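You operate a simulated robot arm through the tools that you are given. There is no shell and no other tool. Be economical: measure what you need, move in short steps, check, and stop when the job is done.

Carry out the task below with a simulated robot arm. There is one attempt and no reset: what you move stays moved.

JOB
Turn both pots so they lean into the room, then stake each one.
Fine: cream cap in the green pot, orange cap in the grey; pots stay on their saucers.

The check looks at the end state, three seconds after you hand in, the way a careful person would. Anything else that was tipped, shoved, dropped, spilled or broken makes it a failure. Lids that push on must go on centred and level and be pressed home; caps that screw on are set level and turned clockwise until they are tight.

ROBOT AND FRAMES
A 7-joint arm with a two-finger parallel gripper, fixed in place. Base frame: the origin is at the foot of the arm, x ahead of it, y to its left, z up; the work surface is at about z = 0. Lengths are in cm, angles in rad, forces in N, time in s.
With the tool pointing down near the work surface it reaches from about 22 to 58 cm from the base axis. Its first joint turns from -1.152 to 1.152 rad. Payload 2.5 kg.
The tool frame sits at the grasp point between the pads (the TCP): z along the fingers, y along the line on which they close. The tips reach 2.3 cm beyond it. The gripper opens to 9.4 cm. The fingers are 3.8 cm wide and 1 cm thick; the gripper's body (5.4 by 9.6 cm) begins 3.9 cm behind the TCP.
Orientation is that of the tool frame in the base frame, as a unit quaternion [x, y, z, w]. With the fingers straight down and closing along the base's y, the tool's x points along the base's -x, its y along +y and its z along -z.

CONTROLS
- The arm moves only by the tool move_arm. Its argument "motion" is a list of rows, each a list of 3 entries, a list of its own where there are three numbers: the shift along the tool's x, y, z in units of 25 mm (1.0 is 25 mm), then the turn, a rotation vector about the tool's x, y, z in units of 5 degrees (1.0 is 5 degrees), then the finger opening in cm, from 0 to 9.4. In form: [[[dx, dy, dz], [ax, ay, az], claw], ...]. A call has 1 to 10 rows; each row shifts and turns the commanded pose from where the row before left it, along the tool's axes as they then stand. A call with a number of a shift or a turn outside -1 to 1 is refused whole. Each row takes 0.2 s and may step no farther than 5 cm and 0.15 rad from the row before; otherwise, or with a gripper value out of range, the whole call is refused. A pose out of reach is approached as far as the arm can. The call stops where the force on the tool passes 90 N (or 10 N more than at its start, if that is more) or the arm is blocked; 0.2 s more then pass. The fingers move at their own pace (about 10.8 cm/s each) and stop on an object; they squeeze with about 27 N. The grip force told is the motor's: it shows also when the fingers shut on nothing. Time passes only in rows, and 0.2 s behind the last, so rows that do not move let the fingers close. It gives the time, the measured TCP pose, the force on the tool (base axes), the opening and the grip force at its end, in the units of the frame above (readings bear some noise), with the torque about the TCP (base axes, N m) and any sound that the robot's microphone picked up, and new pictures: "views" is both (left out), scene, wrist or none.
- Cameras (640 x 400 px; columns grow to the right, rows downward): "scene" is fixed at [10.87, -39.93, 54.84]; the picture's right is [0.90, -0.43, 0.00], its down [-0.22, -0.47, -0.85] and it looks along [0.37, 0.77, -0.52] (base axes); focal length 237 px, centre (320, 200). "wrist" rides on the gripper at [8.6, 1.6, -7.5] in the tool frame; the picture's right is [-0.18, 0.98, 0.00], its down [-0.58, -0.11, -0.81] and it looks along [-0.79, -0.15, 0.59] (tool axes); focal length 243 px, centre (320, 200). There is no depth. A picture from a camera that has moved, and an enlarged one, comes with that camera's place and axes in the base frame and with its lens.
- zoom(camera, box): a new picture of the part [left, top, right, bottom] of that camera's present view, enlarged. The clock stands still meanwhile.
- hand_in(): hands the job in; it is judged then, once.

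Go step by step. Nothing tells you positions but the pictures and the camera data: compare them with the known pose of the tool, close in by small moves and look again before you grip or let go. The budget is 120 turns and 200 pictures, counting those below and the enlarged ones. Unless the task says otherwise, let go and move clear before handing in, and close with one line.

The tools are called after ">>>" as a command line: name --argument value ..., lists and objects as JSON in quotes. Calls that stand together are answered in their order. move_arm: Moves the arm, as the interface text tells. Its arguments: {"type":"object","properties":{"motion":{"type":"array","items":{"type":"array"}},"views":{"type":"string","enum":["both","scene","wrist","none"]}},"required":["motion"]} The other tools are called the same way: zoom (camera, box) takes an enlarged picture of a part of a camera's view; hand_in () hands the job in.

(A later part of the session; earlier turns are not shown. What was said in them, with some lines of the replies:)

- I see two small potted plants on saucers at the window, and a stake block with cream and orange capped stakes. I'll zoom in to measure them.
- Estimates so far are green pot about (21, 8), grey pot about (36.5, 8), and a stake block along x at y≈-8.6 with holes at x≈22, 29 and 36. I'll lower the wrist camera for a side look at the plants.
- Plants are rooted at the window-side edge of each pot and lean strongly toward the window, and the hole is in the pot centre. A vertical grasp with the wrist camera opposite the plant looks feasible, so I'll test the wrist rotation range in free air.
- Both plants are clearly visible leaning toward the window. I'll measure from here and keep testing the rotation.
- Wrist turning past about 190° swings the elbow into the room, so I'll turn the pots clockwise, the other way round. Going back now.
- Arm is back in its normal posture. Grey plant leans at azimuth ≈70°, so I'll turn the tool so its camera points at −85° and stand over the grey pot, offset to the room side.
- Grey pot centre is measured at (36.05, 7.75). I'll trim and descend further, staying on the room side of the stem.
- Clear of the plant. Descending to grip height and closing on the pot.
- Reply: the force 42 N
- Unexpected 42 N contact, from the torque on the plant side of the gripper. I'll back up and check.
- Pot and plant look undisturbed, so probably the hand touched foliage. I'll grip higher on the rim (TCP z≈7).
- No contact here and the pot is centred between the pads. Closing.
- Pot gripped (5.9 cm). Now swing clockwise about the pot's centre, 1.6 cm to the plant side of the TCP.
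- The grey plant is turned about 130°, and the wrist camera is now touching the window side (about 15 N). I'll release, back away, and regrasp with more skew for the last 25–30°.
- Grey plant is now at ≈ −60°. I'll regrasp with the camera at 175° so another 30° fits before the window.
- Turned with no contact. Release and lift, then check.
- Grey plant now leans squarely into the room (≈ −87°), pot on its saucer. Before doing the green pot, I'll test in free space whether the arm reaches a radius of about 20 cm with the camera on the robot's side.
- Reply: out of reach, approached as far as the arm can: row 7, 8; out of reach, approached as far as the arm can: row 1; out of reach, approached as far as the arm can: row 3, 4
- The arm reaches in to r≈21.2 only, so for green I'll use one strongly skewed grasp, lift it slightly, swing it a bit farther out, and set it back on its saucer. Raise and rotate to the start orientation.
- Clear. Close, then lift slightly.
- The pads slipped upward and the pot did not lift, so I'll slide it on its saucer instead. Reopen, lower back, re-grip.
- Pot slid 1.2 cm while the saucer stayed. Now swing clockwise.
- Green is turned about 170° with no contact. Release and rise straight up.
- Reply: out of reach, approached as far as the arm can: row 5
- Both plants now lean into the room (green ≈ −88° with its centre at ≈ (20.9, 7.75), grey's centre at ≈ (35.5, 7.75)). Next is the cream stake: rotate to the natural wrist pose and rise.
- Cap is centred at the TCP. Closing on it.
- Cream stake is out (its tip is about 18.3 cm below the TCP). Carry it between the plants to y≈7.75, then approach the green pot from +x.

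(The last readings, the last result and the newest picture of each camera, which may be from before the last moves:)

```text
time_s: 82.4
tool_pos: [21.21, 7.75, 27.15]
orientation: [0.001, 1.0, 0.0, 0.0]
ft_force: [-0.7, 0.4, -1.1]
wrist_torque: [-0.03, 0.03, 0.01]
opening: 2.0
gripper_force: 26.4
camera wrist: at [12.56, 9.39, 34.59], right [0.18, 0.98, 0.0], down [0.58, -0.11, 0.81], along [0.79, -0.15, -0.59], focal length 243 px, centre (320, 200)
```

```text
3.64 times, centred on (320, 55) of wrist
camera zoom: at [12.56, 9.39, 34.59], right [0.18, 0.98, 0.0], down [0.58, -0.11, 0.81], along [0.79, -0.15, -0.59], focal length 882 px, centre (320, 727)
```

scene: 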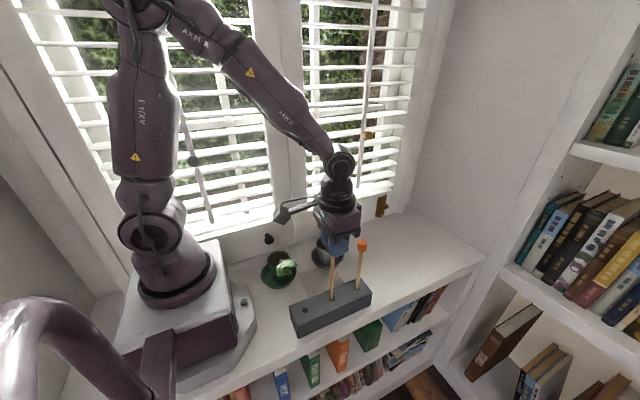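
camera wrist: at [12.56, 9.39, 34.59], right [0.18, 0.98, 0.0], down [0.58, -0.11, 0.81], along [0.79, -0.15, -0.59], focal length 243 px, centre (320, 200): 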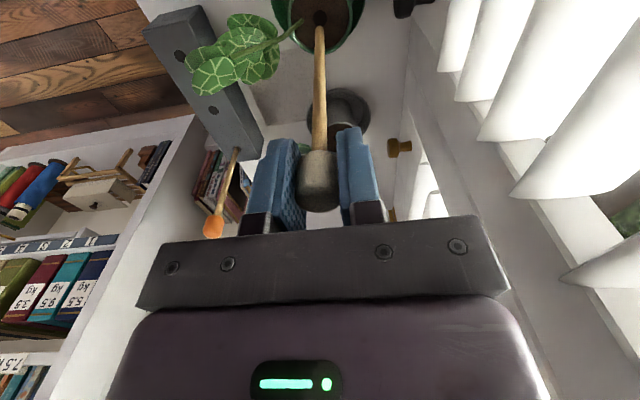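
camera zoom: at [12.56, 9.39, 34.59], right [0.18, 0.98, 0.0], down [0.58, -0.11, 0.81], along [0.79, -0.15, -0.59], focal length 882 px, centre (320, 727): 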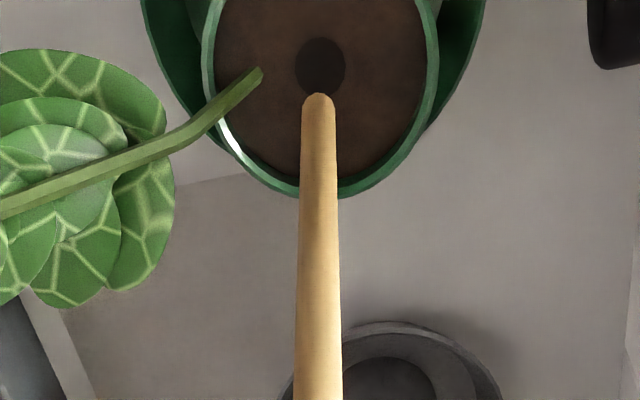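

The tip is nearly above the hole. Lower a bit for a finer comparison.

>>> move_arm --motion '[[[0, 0, 0.4], [0, 0, 0], 1.2], [[0, 0, 0.4], [0, 0, 0], 1.2], [[0, 0, 0], [0, 0, 0], 1.2]]' --views "none"

>>> zoom --camera "scene" --box '[260, 220, 310, 270]'

>>> zoom --camera "wrist" --box '[270, 0, 370, 70]'

```text
time_s: 83.2
tool_pos: [21.16, 7.79, 25.18]
orientation: [0.0, 1.0, 0.0, 0.0]
ft_force: [-0.5, -1.1, 0.2]
wrist_torque: [-0.01, -0.01, 0.0]
opening: 2.0
gripper_force: 26.6
```

```text
8.00 times, centred on (285, 245) of scene
camera zoom: at [10.87, -39.93, 54.84], right [0.9, -0.43, 0.0], down [-0.22, -0.47, -0.85], along [0.37, 0.77, -0.52], focal length 1899 px, centre (600, -160)
```

zoom: 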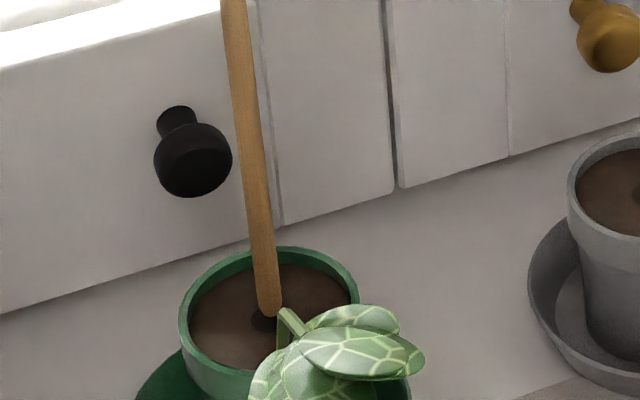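

```text
5.71 times, centred on (320, 35) of wrist
camera zoom: at [12.52, 9.43, 32.63], right [0.18, 0.98, 0.0], down [0.58, -0.11, 0.81], along [0.79, -0.15, -0.59], focal length 1386 px, centre (320, 1143)
```

zoom: 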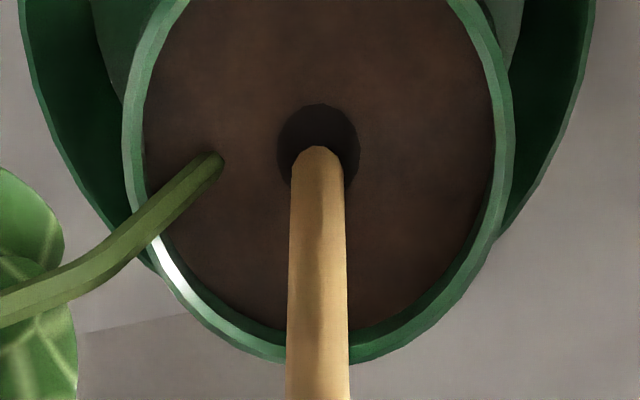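

>>> move_arm --motion '[[[-0.05, 0.01, 0], [0, 0, 0], 1.2], [[0, 0, 0.25], [0, 0, 0], 1.2], [[0, 0, 0.15], [0, 0, 0], 1.2], [[0, 0, 0], [0, 0, 0], 1.2]]' --views "none"

>>> zoom --camera "scene" --box '[260, 220, 310, 270]'

>>> zoom --camera "wrist" --box '[270, 0, 370, 70]'

```text
time_s: 84.2
tool_pos: [21.46, 7.74, 24.24]
orientation: [0.0, 1.0, 0.0, -0.001]
ft_force: [-0.6, -0.4, -0.4]
wrist_torque: [0.01, -0.02, 0.02]
opening: 2.03
gripper_force: 27.0
```

```text
8.00 times, centred on (285, 245) of scene
camera zoom: at [10.87, -39.93, 54.84], right [0.9, -0.43, 0.0], down [-0.22, -0.47, -0.85], along [0.37, 0.77, -0.52], focal length 1899 px, centre (600, -160)
```

zoom: 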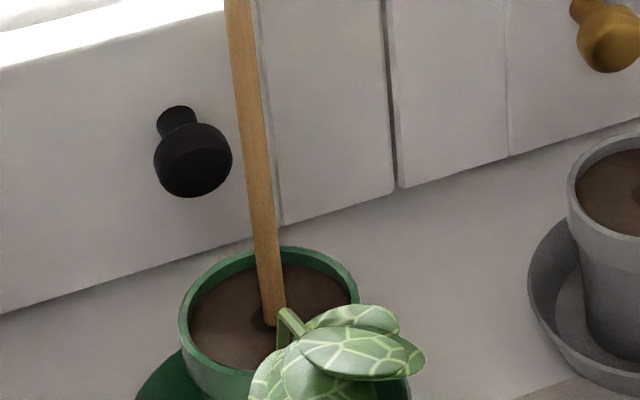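

```text
5.71 times, centred on (320, 35) of wrist
camera zoom: at [12.65, 9.42, 31.67], right [0.18, 0.98, 0.0], down [0.58, -0.11, 0.81], along [0.79, -0.15, -0.59], focal length 1386 px, centre (320, 1143)
```

zoom: 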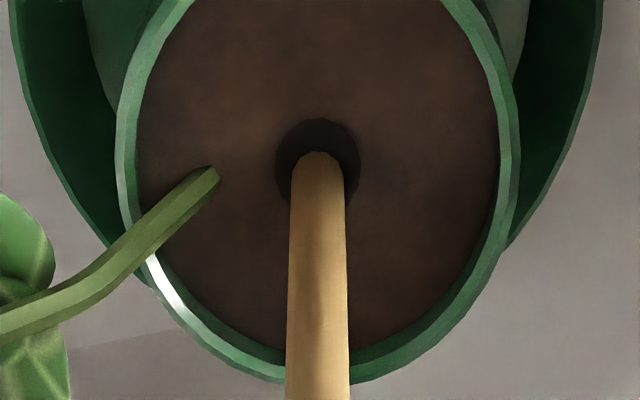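

>>> move_arm --motion '[[[0, 0, 0.25], [0, 0, 0], 1.2], [[0, 0, 0.25], [0, 0, 0], 1.2], [[0, 0, 0], [0, 0, 0], 1.2]]' --views "none"

>>> zoom --camera "wrist" --box '[270, 0, 370, 70]'

```text
time_s: 85.0
tool_pos: [21.37, 7.74, 22.99]
orientation: [0.0, 1.0, 0.0, 0.0]
ft_force: [-0.1, 0.1, -0.5]
wrist_torque: [0.0, 0.02, 0.0]
opening: 2.0
gripper_force: 27.0
```

```text
5.71 times, centred on (320, 35) of wrist
camera zoom: at [12.7, 9.44, 30.42], right [0.18, 0.98, 0.0], down [0.58, -0.11, 0.81], along [0.79, -0.15, -0.59], focal length 1386 px, centre (320, 1143)
```

zoom: 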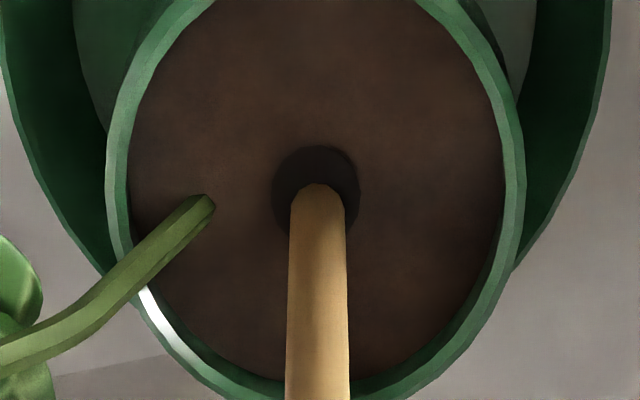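

>>> move_arm --motion '[[[0, 0, 0.25], [0, 0, 0], 1.2], [[0, 0, 0.25], [0, 0, 0], 1.2], [[0, 0, 0], [0, 0, 0], 1.2]]' --views "none"

>>> zoom --camera "wrist" --box '[270, 0, 370, 70]'

>>> zoom --camera "scene" --box '[260, 220, 310, 270]'

```text
time_s: 85.8
tool_pos: [21.33, 7.66, 21.7]
orientation: [0.0, 1.0, 0.0, 0.0]
ft_force: [-0.6, -0.4, -0.7]
wrist_torque: [0.01, 0.01, 0.0]
opening: 1.99
gripper_force: 26.7
```

```text
5.71 times, centred on (320, 35) of wrist
camera zoom: at [12.58, 9.48, 29.17], right [0.18, 0.98, 0.0], down [0.58, -0.11, 0.81], along [0.79, -0.15, -0.59], focal length 1386 px, centre (320, 1143)
```

zoom: 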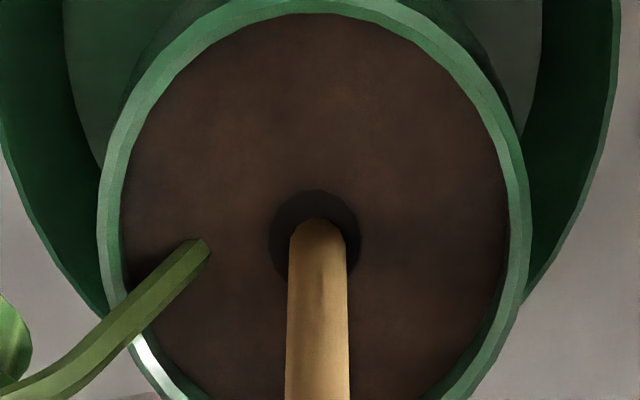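

```text
8.00 times, centred on (285, 245) of scene
camera zoom: at [10.87, -39.93, 54.84], right [0.9, -0.43, 0.0], down [-0.22, -0.47, -0.85], along [0.37, 0.77, -0.52], focal length 1899 px, centre (600, -160)
```

zoom: 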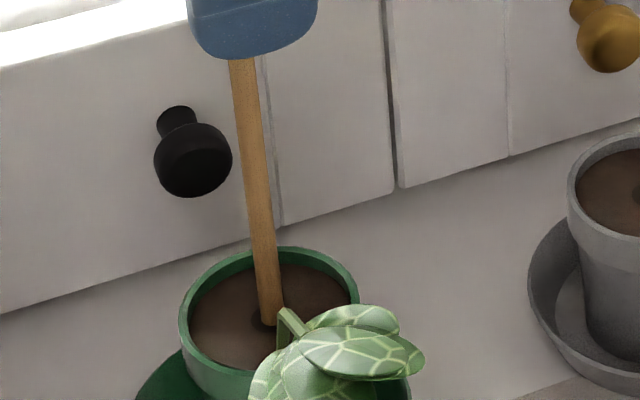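

The stake is entering the hole cleanly. Continue down until it seats.

>>> move_arm --motion '[[[0, 0, 0.2], [0, 0, 0], 1.2], [[0, 0, 0.2], [0, 0, 0], 1.2], [[0, 0, 0], [0, 0, 0], 1.2]]' --views "none"

>>> move_arm --motion '[[[0, 0, 0.15], [0, 0, 0], 1.2], [[0, 0, 0.15], [0, 0, 0], 1.2], [[0, 0, 0], [0, 0, 0], 1.2]]' --views "none"

```text
time_s: 86.6
tool_pos: [21.21, 7.78, 20.73]
orientation: [0.0, 1.0, -0.001, 0.0]
ft_force: [-2.2, 1.0, 12.0]
wrist_torque: [-0.03, 0.36, -0.01]
opening: 2.0
gripper_force: 27.1
```

```text
time_s: 87.4
tool_pos: [21.53, 7.7, 20.06]
orientation: [0.0, 1.0, 0.0, 0.001]
ft_force: [1.7, 0.2, 25.1]
wrist_torque: [0.04, -0.16, 0.02]
opening: 1.99
gripper_force: 27.0
```

>>> zoom --camera "wrist" --box '[230, 0, 410, 240]'

>>> zoom --camera "scene" --box '[250, 180, 330, 290]'

```text
1.67 times, centred on (320, 120) of wrist
camera zoom: at [12.72, 9.41, 27.43], right [0.18, 0.98, 0.0], down [0.58, -0.11, 0.81], along [0.79, -0.15, -0.59], focal length 404 px, centre (320, 333)
```

zoom: 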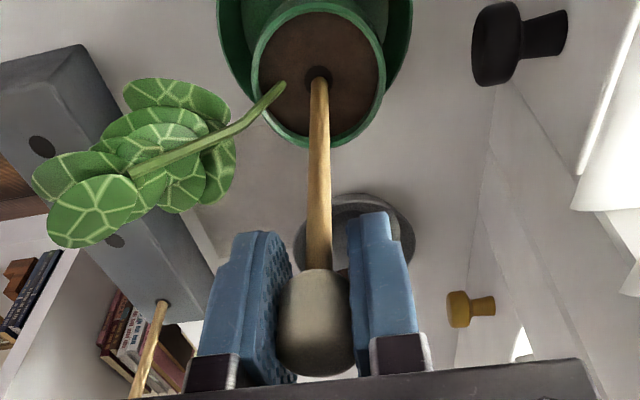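

```text
3.64 times, centred on (290, 235) of scene
camera zoom: at [10.87, -39.93, 54.84], right [0.9, -0.43, 0.0], down [-0.22, -0.47, -0.85], along [0.37, 0.77, -0.52], focal length 863 px, centre (429, 73)
```

zoom: 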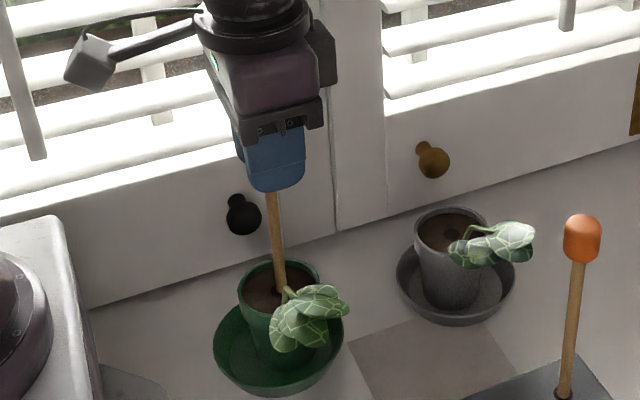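

The stake has bottomed (25 N, cap sliding up in the grip) and stands vertical. Release and rise to inspect.

>>> move_arm --motion '[[[0, 0, -0.1], [0, 0, 0], 1.2], [[0, 0, 0], [0, 0, 0], 3], [[0, 0, 0], [0, 0, 0], 5], [[0, 0, 0], [0, 0, 0], 5], [[0, 0, -0.8], [0, 0, 0], 5], [[0, 0, -0.8], [0, 0, 0], 5], [[0, 0, -0.8], [0, 0, 0], 5], [[0, 0, -0.4], [0, 0, 0], 5]]' --views "both"

>>> zoom --camera "scene" --box '[230, 180, 340, 300]'

```text
time_s: 89.2
tool_pos: [21.39, 7.76, 27.23]
orientation: [0.0, 1.0, 0.001, 0.0]
ft_force: [0.1, 0.2, 0.3]
wrist_torque: [0.02, 0.02, 0.01]
opening: 5.0
gripper_force: 0.1
camera wrist: at [12.75, 9.42, 34.72], right [0.18, 0.98, 0.0], down [0.58, -0.11, 0.81], along [0.79, -0.15, -0.59], focal length 243 px, centre (320, 200)
```

scene: 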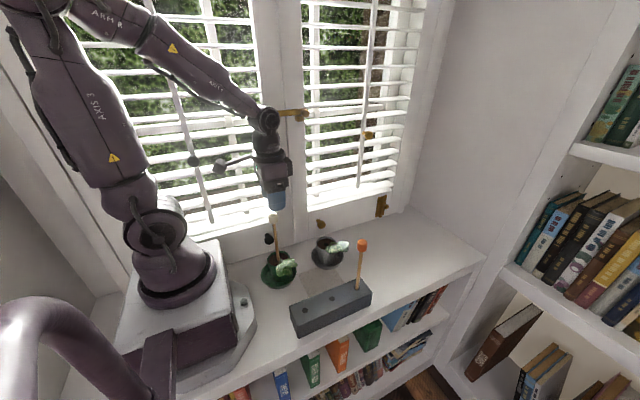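
wrist: 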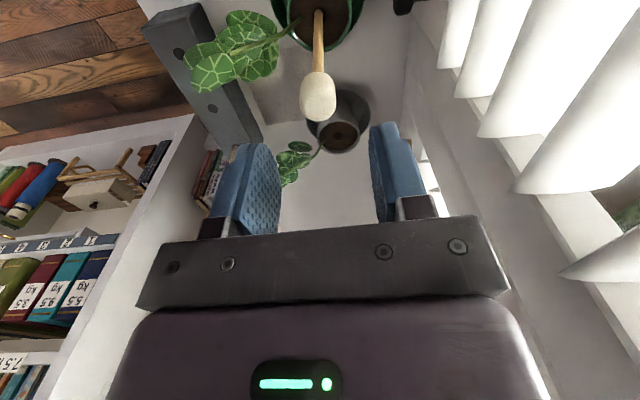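

```text
3.33 times, centred on (285, 240) of scene
camera zoom: at [10.87, -39.93, 54.84], right [0.9, -0.43, 0.0], down [-0.22, -0.47, -0.85], along [0.37, 0.77, -0.52], focal length 791 px, centre (437, 67)
```

zoom: 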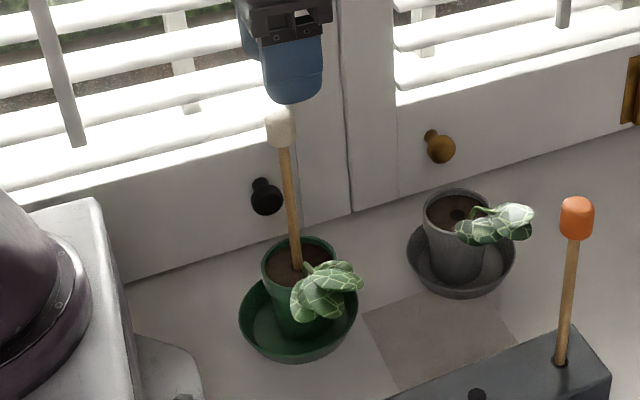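

Cream stake stands straight in the green pot. Now the orange stake.

>>> move_arm --motion '[[[0, 0, -1], [0, 0, 0], 5], [[-0.84, -0.92, 0], [0, 0, 0], 5], [[-0.84, -0.92, 0], [0, 0, 0], 5], [[-0.84, -0.92, 0], [0, 0, 0], 5], [[-0.84, -0.92, 0], [0, 0, 0], 5], [[-0.84, -0.92, 0], [0, 0, 0], 5], [[-0.86, -0.94, 0], [0, 0, 0], 5], [[-0.86, -0.94, 0], [0, 0, 0], 5], [[0, 0, 1], [0, 0, 0], 5], [[0, 0, 1], [0, 0, 0], 5]]' --views "wrist"

>>> zoom --camera "scene" --box '[300, 170, 420, 320]'

```text
time_s: 91.4
tool_pos: [36.07, -8.45, 24.69]
orientation: [0.0, 1.0, 0.0, 0.001]
ft_force: [0.2, 0.3, -0.4]
wrist_torque: [0.01, -0.01, 0.03]
opening: 4.99
gripper_force: 0.1
camera wrist: at [27.42, -6.8, 32.13], right [0.18, 0.98, 0.0], down [0.58, -0.11, 0.81], along [0.79, -0.15, -0.59], focal length 243 px, centre (320, 200)
```

wrist: 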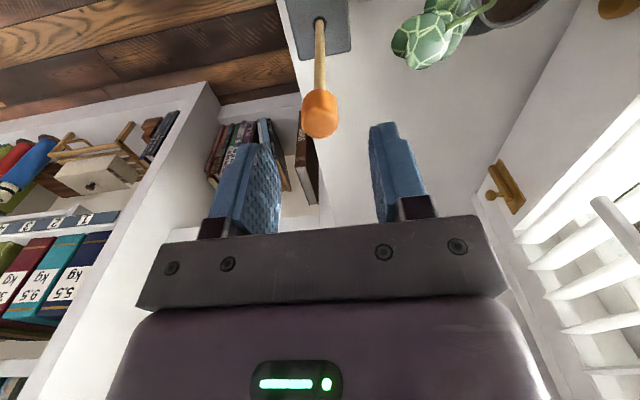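

```text
2.67 times, centred on (360, 245) of scene
camera zoom: at [10.87, -39.93, 54.84], right [0.9, -0.43, 0.0], down [-0.22, -0.47, -0.85], along [0.37, 0.77, -0.52], focal length 633 px, centre (213, 80)
```

zoom: 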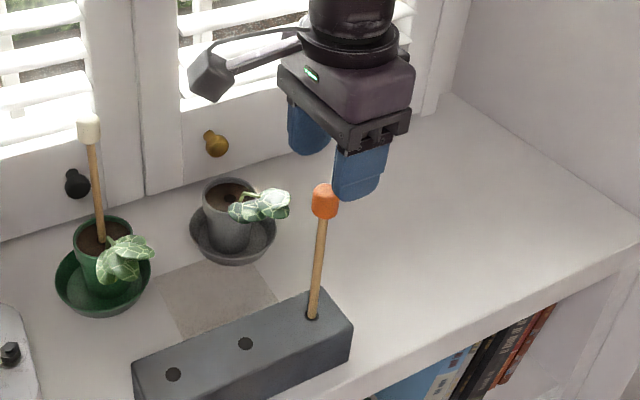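

>>> move_arm --motion '[[[-0.07, 0.02, 0.8], [0, 0, 0], 5], [[0, 0, 0.8], [0, 0, 0], 5], [[0, 0, 0.56], [0, 0, 0], 5], [[0, 0, 0], [0, 0, 0], 5]]' --views "wrist"

```text
time_s: 92.4
tool_pos: [36.16, -8.26, 19.15]
orientation: [0.0, 1.0, 0.001, 0.0]
ft_force: [-0.3, 0.0, -0.8]
wrist_torque: [0.0, -0.01, -0.04]
opening: 5.01
gripper_force: 0.0
camera wrist: at [27.58, -6.68, 26.63], right [0.18, 0.98, 0.0], down [0.58, -0.11, 0.81], along [0.79, -0.15, -0.59], focal length 243 px, centre (320, 200)
```

wrist: 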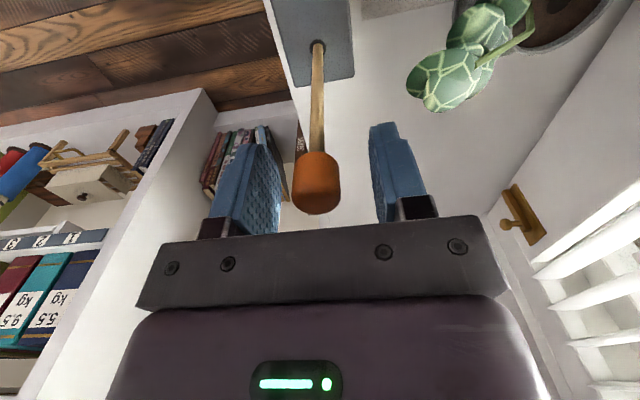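

>>> move_arm --motion '[[[0, 0, 0], [0, 0, 0], 3.5], [[0, 0, 0], [0, 0, 0], 2.5], [[0, 0, 0], [0, 0, 0], 1.5], [[0, 0, 0], [0, 0, 0], 1.2], [[0, 0, 0], [0, 0, 0], 1.2]]' --views "none"

>>> move_arm --motion '[[[0, 0, -0.3], [0, 0, 0], 1.2], [[0, 0, -0.5], [0, 0, 0], 1.2], [[0, 0, -0.8], [0, 0, 0], 1.2], [[0, 0, -0.8], [0, 0, 0], 1.2], [[0, 0, -0.8], [0, 0, 0], 1.2], [[0, 0, -0.8], [0, 0, 0], 1.2], [[0, 0, -0.8], [0, 0, 0], 1.2], [[0, 0, -0.8], [0, 0, 0], 1.2], [[0, 0, -0.8], [0, 0, 0], 1.2]]' --views "wrist"

>>> zoom --camera "scene" --box '[260, 160, 420, 330]'

```text
time_s: 93.6
tool_pos: [36.27, -8.38, 19.3]
orientation: [0.0, 1.0, 0.0, 0.001]
ft_force: [0.4, 0.3, -0.2]
wrist_torque: [-0.04, 0.0, -0.03]
opening: 1.98
gripper_force: 26.8
```

```text
time_s: 95.6
tool_pos: [36.44, -8.48, 35.47]
orientation: [0.0, 1.0, 0.0, 0.0]
ft_force: [-0.8, 0.3, -0.4]
wrist_torque: [0.0, 0.0, 0.03]
opening: 2.0
gripper_force: 26.9
camera wrist: at [27.68, -6.77, 42.83], right [0.18, 0.98, 0.0], down [0.58, -0.11, 0.81], along [0.79, -0.15, -0.59], focal length 243 px, centre (320, 200)
```

wrist: 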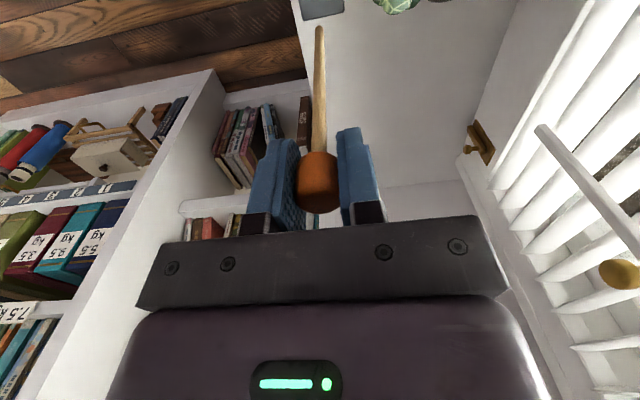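

```text
2.35 times, centred on (340, 245) of scene
camera zoom: at [10.87, -39.93, 54.84], right [0.9, -0.43, 0.0], down [-0.22, -0.47, -0.85], along [0.37, 0.77, -0.52], focal length 559 px, centre (273, 94)
```

zoom: 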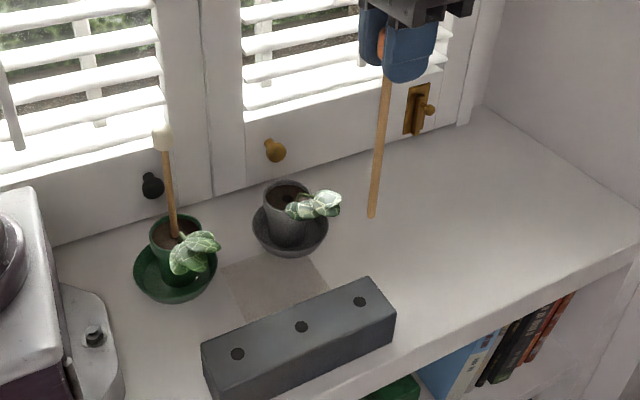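

>>> move_arm --motion '[[[-1, 0, -0.6], [0, 0, 0], 1.2], [[-0.7, 1, 0], [0, 0, 0], 1.2], [[0, 1, 0], [0, 0, 0], 1.2], [[0, 1, 0], [0, 0, 0], 1.2], [[0, 1, 0], [0, 0, 0], 1.2], [[0, 1, 0], [0, 0, 0], 1.2], [[0, 1, 0], [0, 0, 0], 1.2], [[1, 0.48, 0], [0, 0, 0], 1.2], [[1, 0, 0.6], [0, 0, 0], 1.2], [[0, 0, 0], [0, 0, 0], 1.2]]' --views "none"

>>> move_arm --motion '[[[0, 0, 1], [0, 0, 0], 1.2], [[0, 0, 1], [0, 0, 0], 1.2], [[0, 0, 1], [0, 0, 0], 1.2], [[0, 0, 0.3], [0, 0, 0], 1.2], [[0, 0, 0], [0, 0, 0], 1.2]]' --views "wrist"

>>> zoom --camera "wrist" --box '[240, 0, 400, 110]'

>>> zoom --camera "scene" --box '[300, 200, 370, 280]'

```text
time_s: 97.8
tool_pos: [35.5, 7.87, 35.35]
orientation: [0.001, 1.0, 0.0, 0.0]
ft_force: [-0.4, 0.9, 0.4]
wrist_torque: [0.0, 0.02, -0.03]
opening: 2.01
gripper_force: 26.8
```

```text
time_s: 99.0
tool_pos: [35.47, 7.85, 27.08]
orientation: [-0.001, 1.0, 0.0, 0.001]
ft_force: [-0.2, -0.7, 0.0]
wrist_torque: [0.01, -0.02, 0.0]
opening: 2.01
gripper_force: 27.0
camera wrist: at [26.86, 9.53, 34.5], right [0.18, 0.98, 0.0], down [0.58, -0.11, 0.81], along [0.79, -0.15, -0.59], focal length 243 px, centre (320, 200)
```

wrist: 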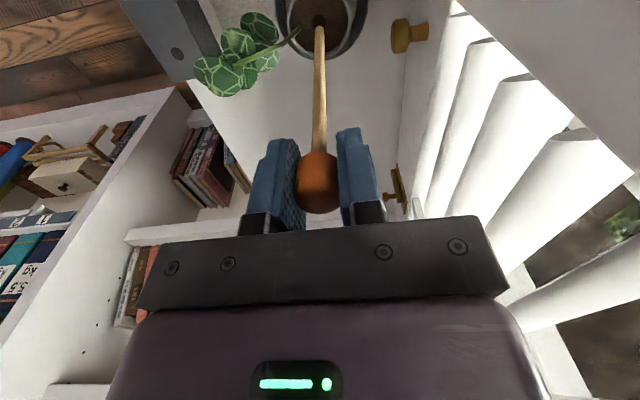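

```text
3.64 times, centred on (320, 55) of wrist
camera zoom: at [26.86, 9.53, 34.5], right [0.18, 0.98, 0.0], down [0.58, -0.11, 0.81], along [0.79, -0.15, -0.59], focal length 882 px, centre (320, 727)
```

zoom: 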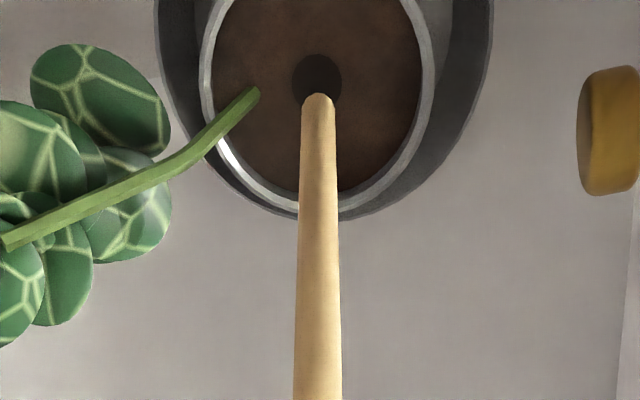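

```text
5.00 times, centred on (335, 240) of scene
camera zoom: at [10.87, -39.93, 54.84], right [0.9, -0.43, 0.0], down [-0.22, -0.47, -0.85], along [0.37, 0.77, -0.52], focal length 1187 px, centre (245, 0)
```

zoom: 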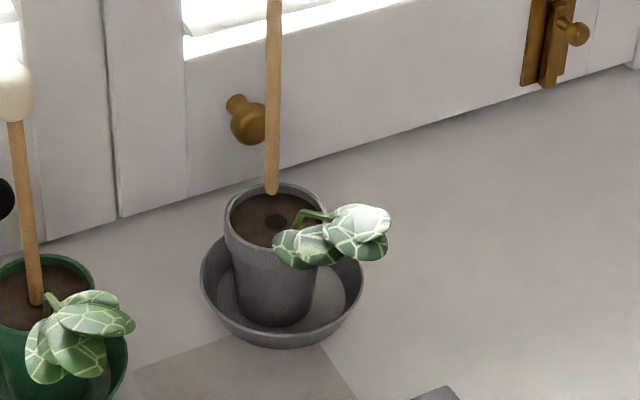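

>>> move_arm --motion '[[[-0.18, -0.01, 0], [0, 0, 0], 1.2], [[0, 0, 0.4], [0, 0, 0], 1.2], [[0, 0, 0.4], [0, 0, 0], 1.2], [[0, 0, 0], [0, 0, 0], 1.2]]' --views "none"

>>> zoom --camera "wrist" --box '[270, 0, 370, 70]'

>>> zoom --camera "scene" --box '[310, 220, 360, 270]'

```text
time_s: 100.0
tool_pos: [36.03, 7.66, 25.24]
orientation: [0.001, 1.0, 0.0, 0.0]
ft_force: [-0.5, 0.3, 0.3]
wrist_torque: [-0.03, 0.0, 0.0]
opening: 1.98
gripper_force: 26.8
```

```text
5.71 times, centred on (320, 35) of wrist
camera zoom: at [27.35, 9.44, 32.59], right [0.18, 0.98, 0.0], down [0.58, -0.11, 0.81], along [0.79, -0.15, -0.59], focal length 1386 px, centre (320, 1143)
```

zoom: 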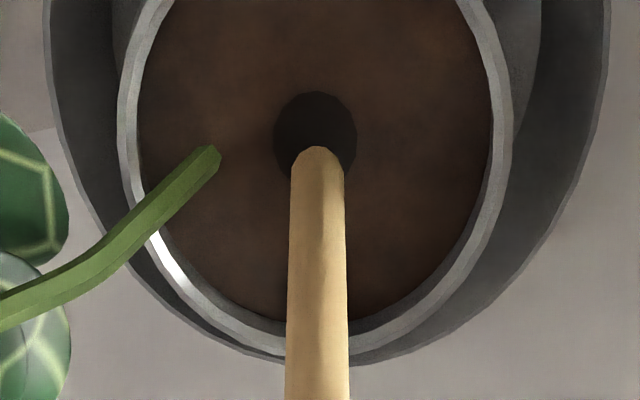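

```text
8.00 times, centred on (335, 245) of scene
camera zoom: at [10.87, -39.93, 54.84], right [0.9, -0.43, 0.0], down [-0.22, -0.47, -0.85], along [0.37, 0.77, -0.52], focal length 1899 px, centre (200, -160)
```

zoom: 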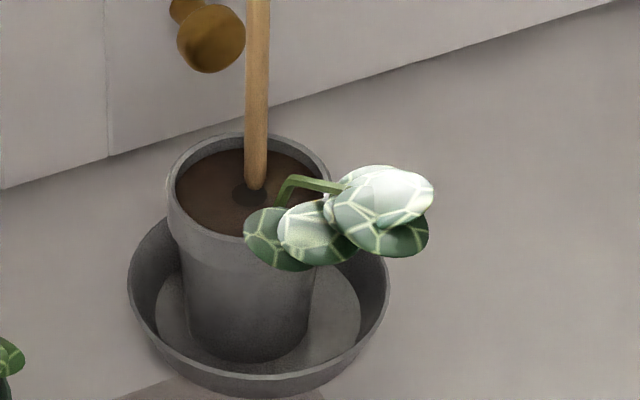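

>>> move_arm --motion '[[[0, 0, 0.25], [0, 0, 0], 1.2], [[0, 0, 0.25], [0, 0, 0], 1.2], [[0, 0, 0.2], [0, 0, 0], 1.2], [[0, 0, 0], [0, 0, 0], 1.2]]' --views "none"

>>> zoom --camera "wrist" --box '[270, 0, 370, 70]'

>>> zoom --camera "scene" --box '[310, 220, 360, 270]'

```text
time_s: 101.0
tool_pos: [35.97, 7.7, 23.25]
orientation: [0.0, 1.0, 0.0, 0.0]
ft_force: [0.3, -0.5, 0.0]
wrist_torque: [0.05, 0.0, 0.03]
opening: 2.01
gripper_force: 26.8
```

```text
5.71 times, centred on (320, 35) of wrist
camera zoom: at [27.36, 9.48, 30.82], right [0.18, 0.98, 0.0], down [0.58, -0.11, 0.81], along [0.79, -0.15, -0.59], focal length 1386 px, centre (320, 1143)
```

zoom: 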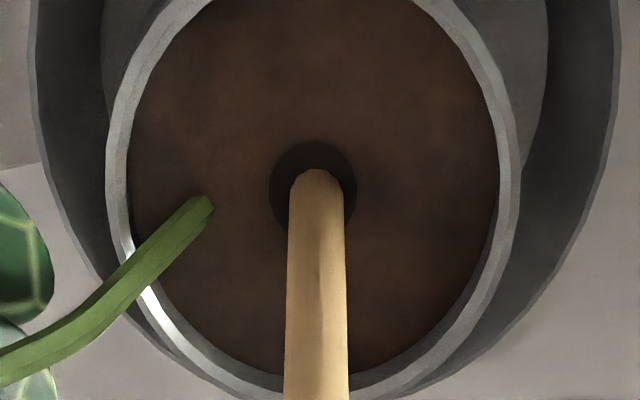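

```text
8.00 times, centred on (335, 245) of scene
camera zoom: at [10.87, -39.93, 54.84], right [0.9, -0.43, 0.0], down [-0.22, -0.47, -0.85], along [0.37, 0.77, -0.52], focal length 1899 px, centre (200, -160)
```

zoom: 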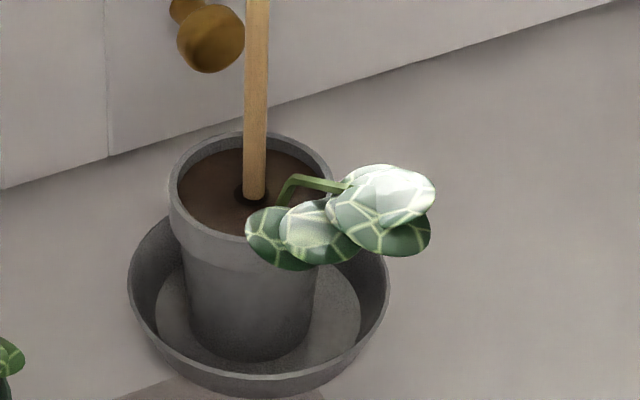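

In the hole. Continue down to seat.

>>> move_arm --motion '[[[0.03, 0, 0.25], [0, 0, 0], 1.2], [[0, 0, 0.25], [0, 0, 0], 1.2], [[0, 0, 0.25], [0, 0, 0], 1.2], [[0, 0, 0.15], [0, 0, 0], 1.2], [[0, 0, 0], [0, 0, 0], 1.2]]' --views "none"

>>> move_arm --motion '[[[0, 0, 0.15], [0, 0, 0], 1.2], [[0, 0, 0.1], [0, 0, 0], 1.2], [[0, 0, 0], [0, 0, 0], 1.2]]' --views "none"

>>> zoom --camera "wrist" --box '[230, 0, 410, 240]'

```text
time_s: 102.2
tool_pos: [36.01, 7.77, 21.18]
orientation: [0.0, 1.0, 0.0, 0.0]
ft_force: [-0.4, 0.1, -0.5]
wrist_torque: [0.01, 0.04, -0.03]
opening: 2.0
gripper_force: 27.0
```

```text
time_s: 103.0
tool_pos: [36.17, 7.82, 20.6]
orientation: [0.0, 1.0, 0.0, 0.002]
ft_force: [-1.0, -1.0, 24.1]
wrist_torque: [-0.03, 0.42, 0.03]
opening: 1.99
gripper_force: 26.6
```

```text
1.67 times, centred on (320, 120) of wrist
camera zoom: at [27.37, 9.54, 28.01], right [0.18, 0.98, 0.0], down [0.58, -0.11, 0.81], along [0.8, -0.15, -0.59], focal length 404 px, centre (320, 333)
```

zoom: 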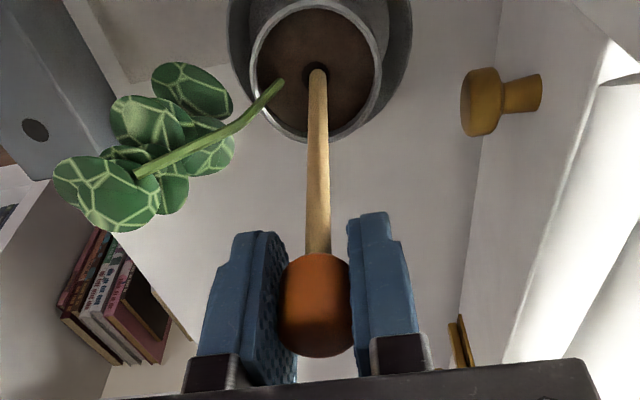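

It bottoms at the same height as the cream one, so both are fully seated. Release and withdraw upward.

>>> move_arm --motion '[[[0, 0, -0.08], [0, 0, 0], 1.2], [[0, 0, 0], [0, 0, 0], 3], [[0, 0, 0], [0, 0, 0], 5], [[0, 0, 0], [0, 0, 0], 5], [[0, 0, -0.8], [0, 0, 0], 5], [[0, 0, -0.8], [0, 0, 0], 5], [[0, 0, -1], [0, 0, 0], 5], [[0, 0, -1], [0, 0, 0], 5], [[0, 0, -1], [0, 0, 0], 5], [[0, 0, -1], [0, 0, 0], 5]]' --views "both"

>>> zoom --camera "scene" --box '[240, 180, 390, 340]'

```text
time_s: 105.2
tool_pos: [35.97, 7.81, 34.75]
orientation: [0.0, 1.0, 0.0, 0.0]
ft_force: [0.1, 0.2, 0.4]
wrist_torque: [-0.03, 0.01, 0.0]
opening: 5.01
gripper_force: 0.1
camera wrist: at [27.38, 9.64, 42.13], right [0.18, 0.98, 0.0], down [0.58, -0.11, 0.81], along [0.79, -0.15, -0.59], focal length 243 px, centre (320, 200)
```

scene: 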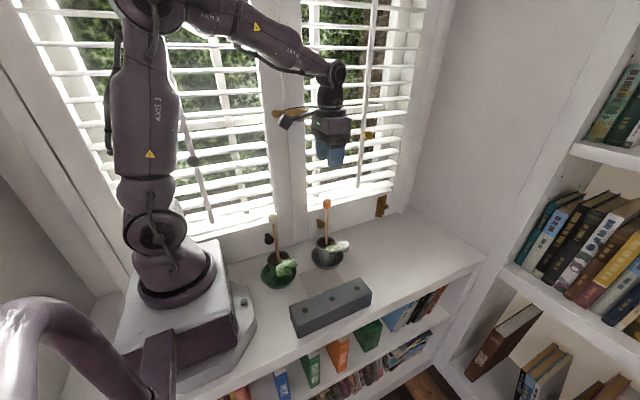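
wrist: 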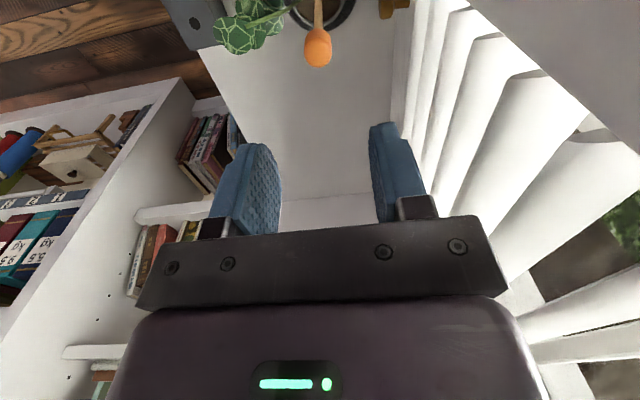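

```text
2.50 times, centred on (315, 260) of scene
camera zoom: at [10.87, -39.93, 54.84], right [0.9, -0.43, 0.0], down [-0.22, -0.47, -0.85], along [0.37, 0.77, -0.52], focal length 594 px, centre (332, 50)
```

zoom: 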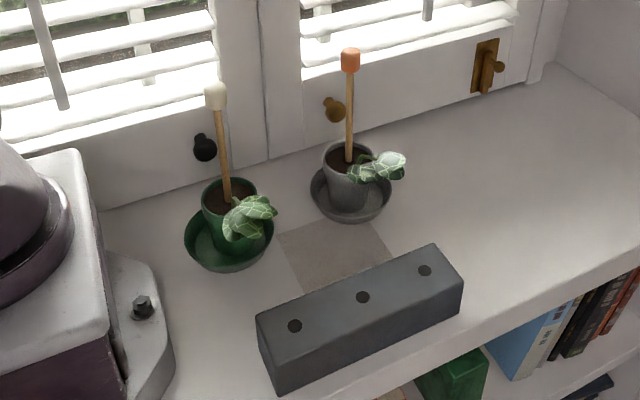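

Both plants lean into the room, both stakes stand in the right pots, the pots sit on their saucers, and the arm is clear. Handing in.

>>> hand_in

```text
The job is handed in.
```

I turned both pots so the plants lean into the room, and staked them: the cream cap is in the green pot and the orange cap is in the grey. Each pot is still on its saucer.
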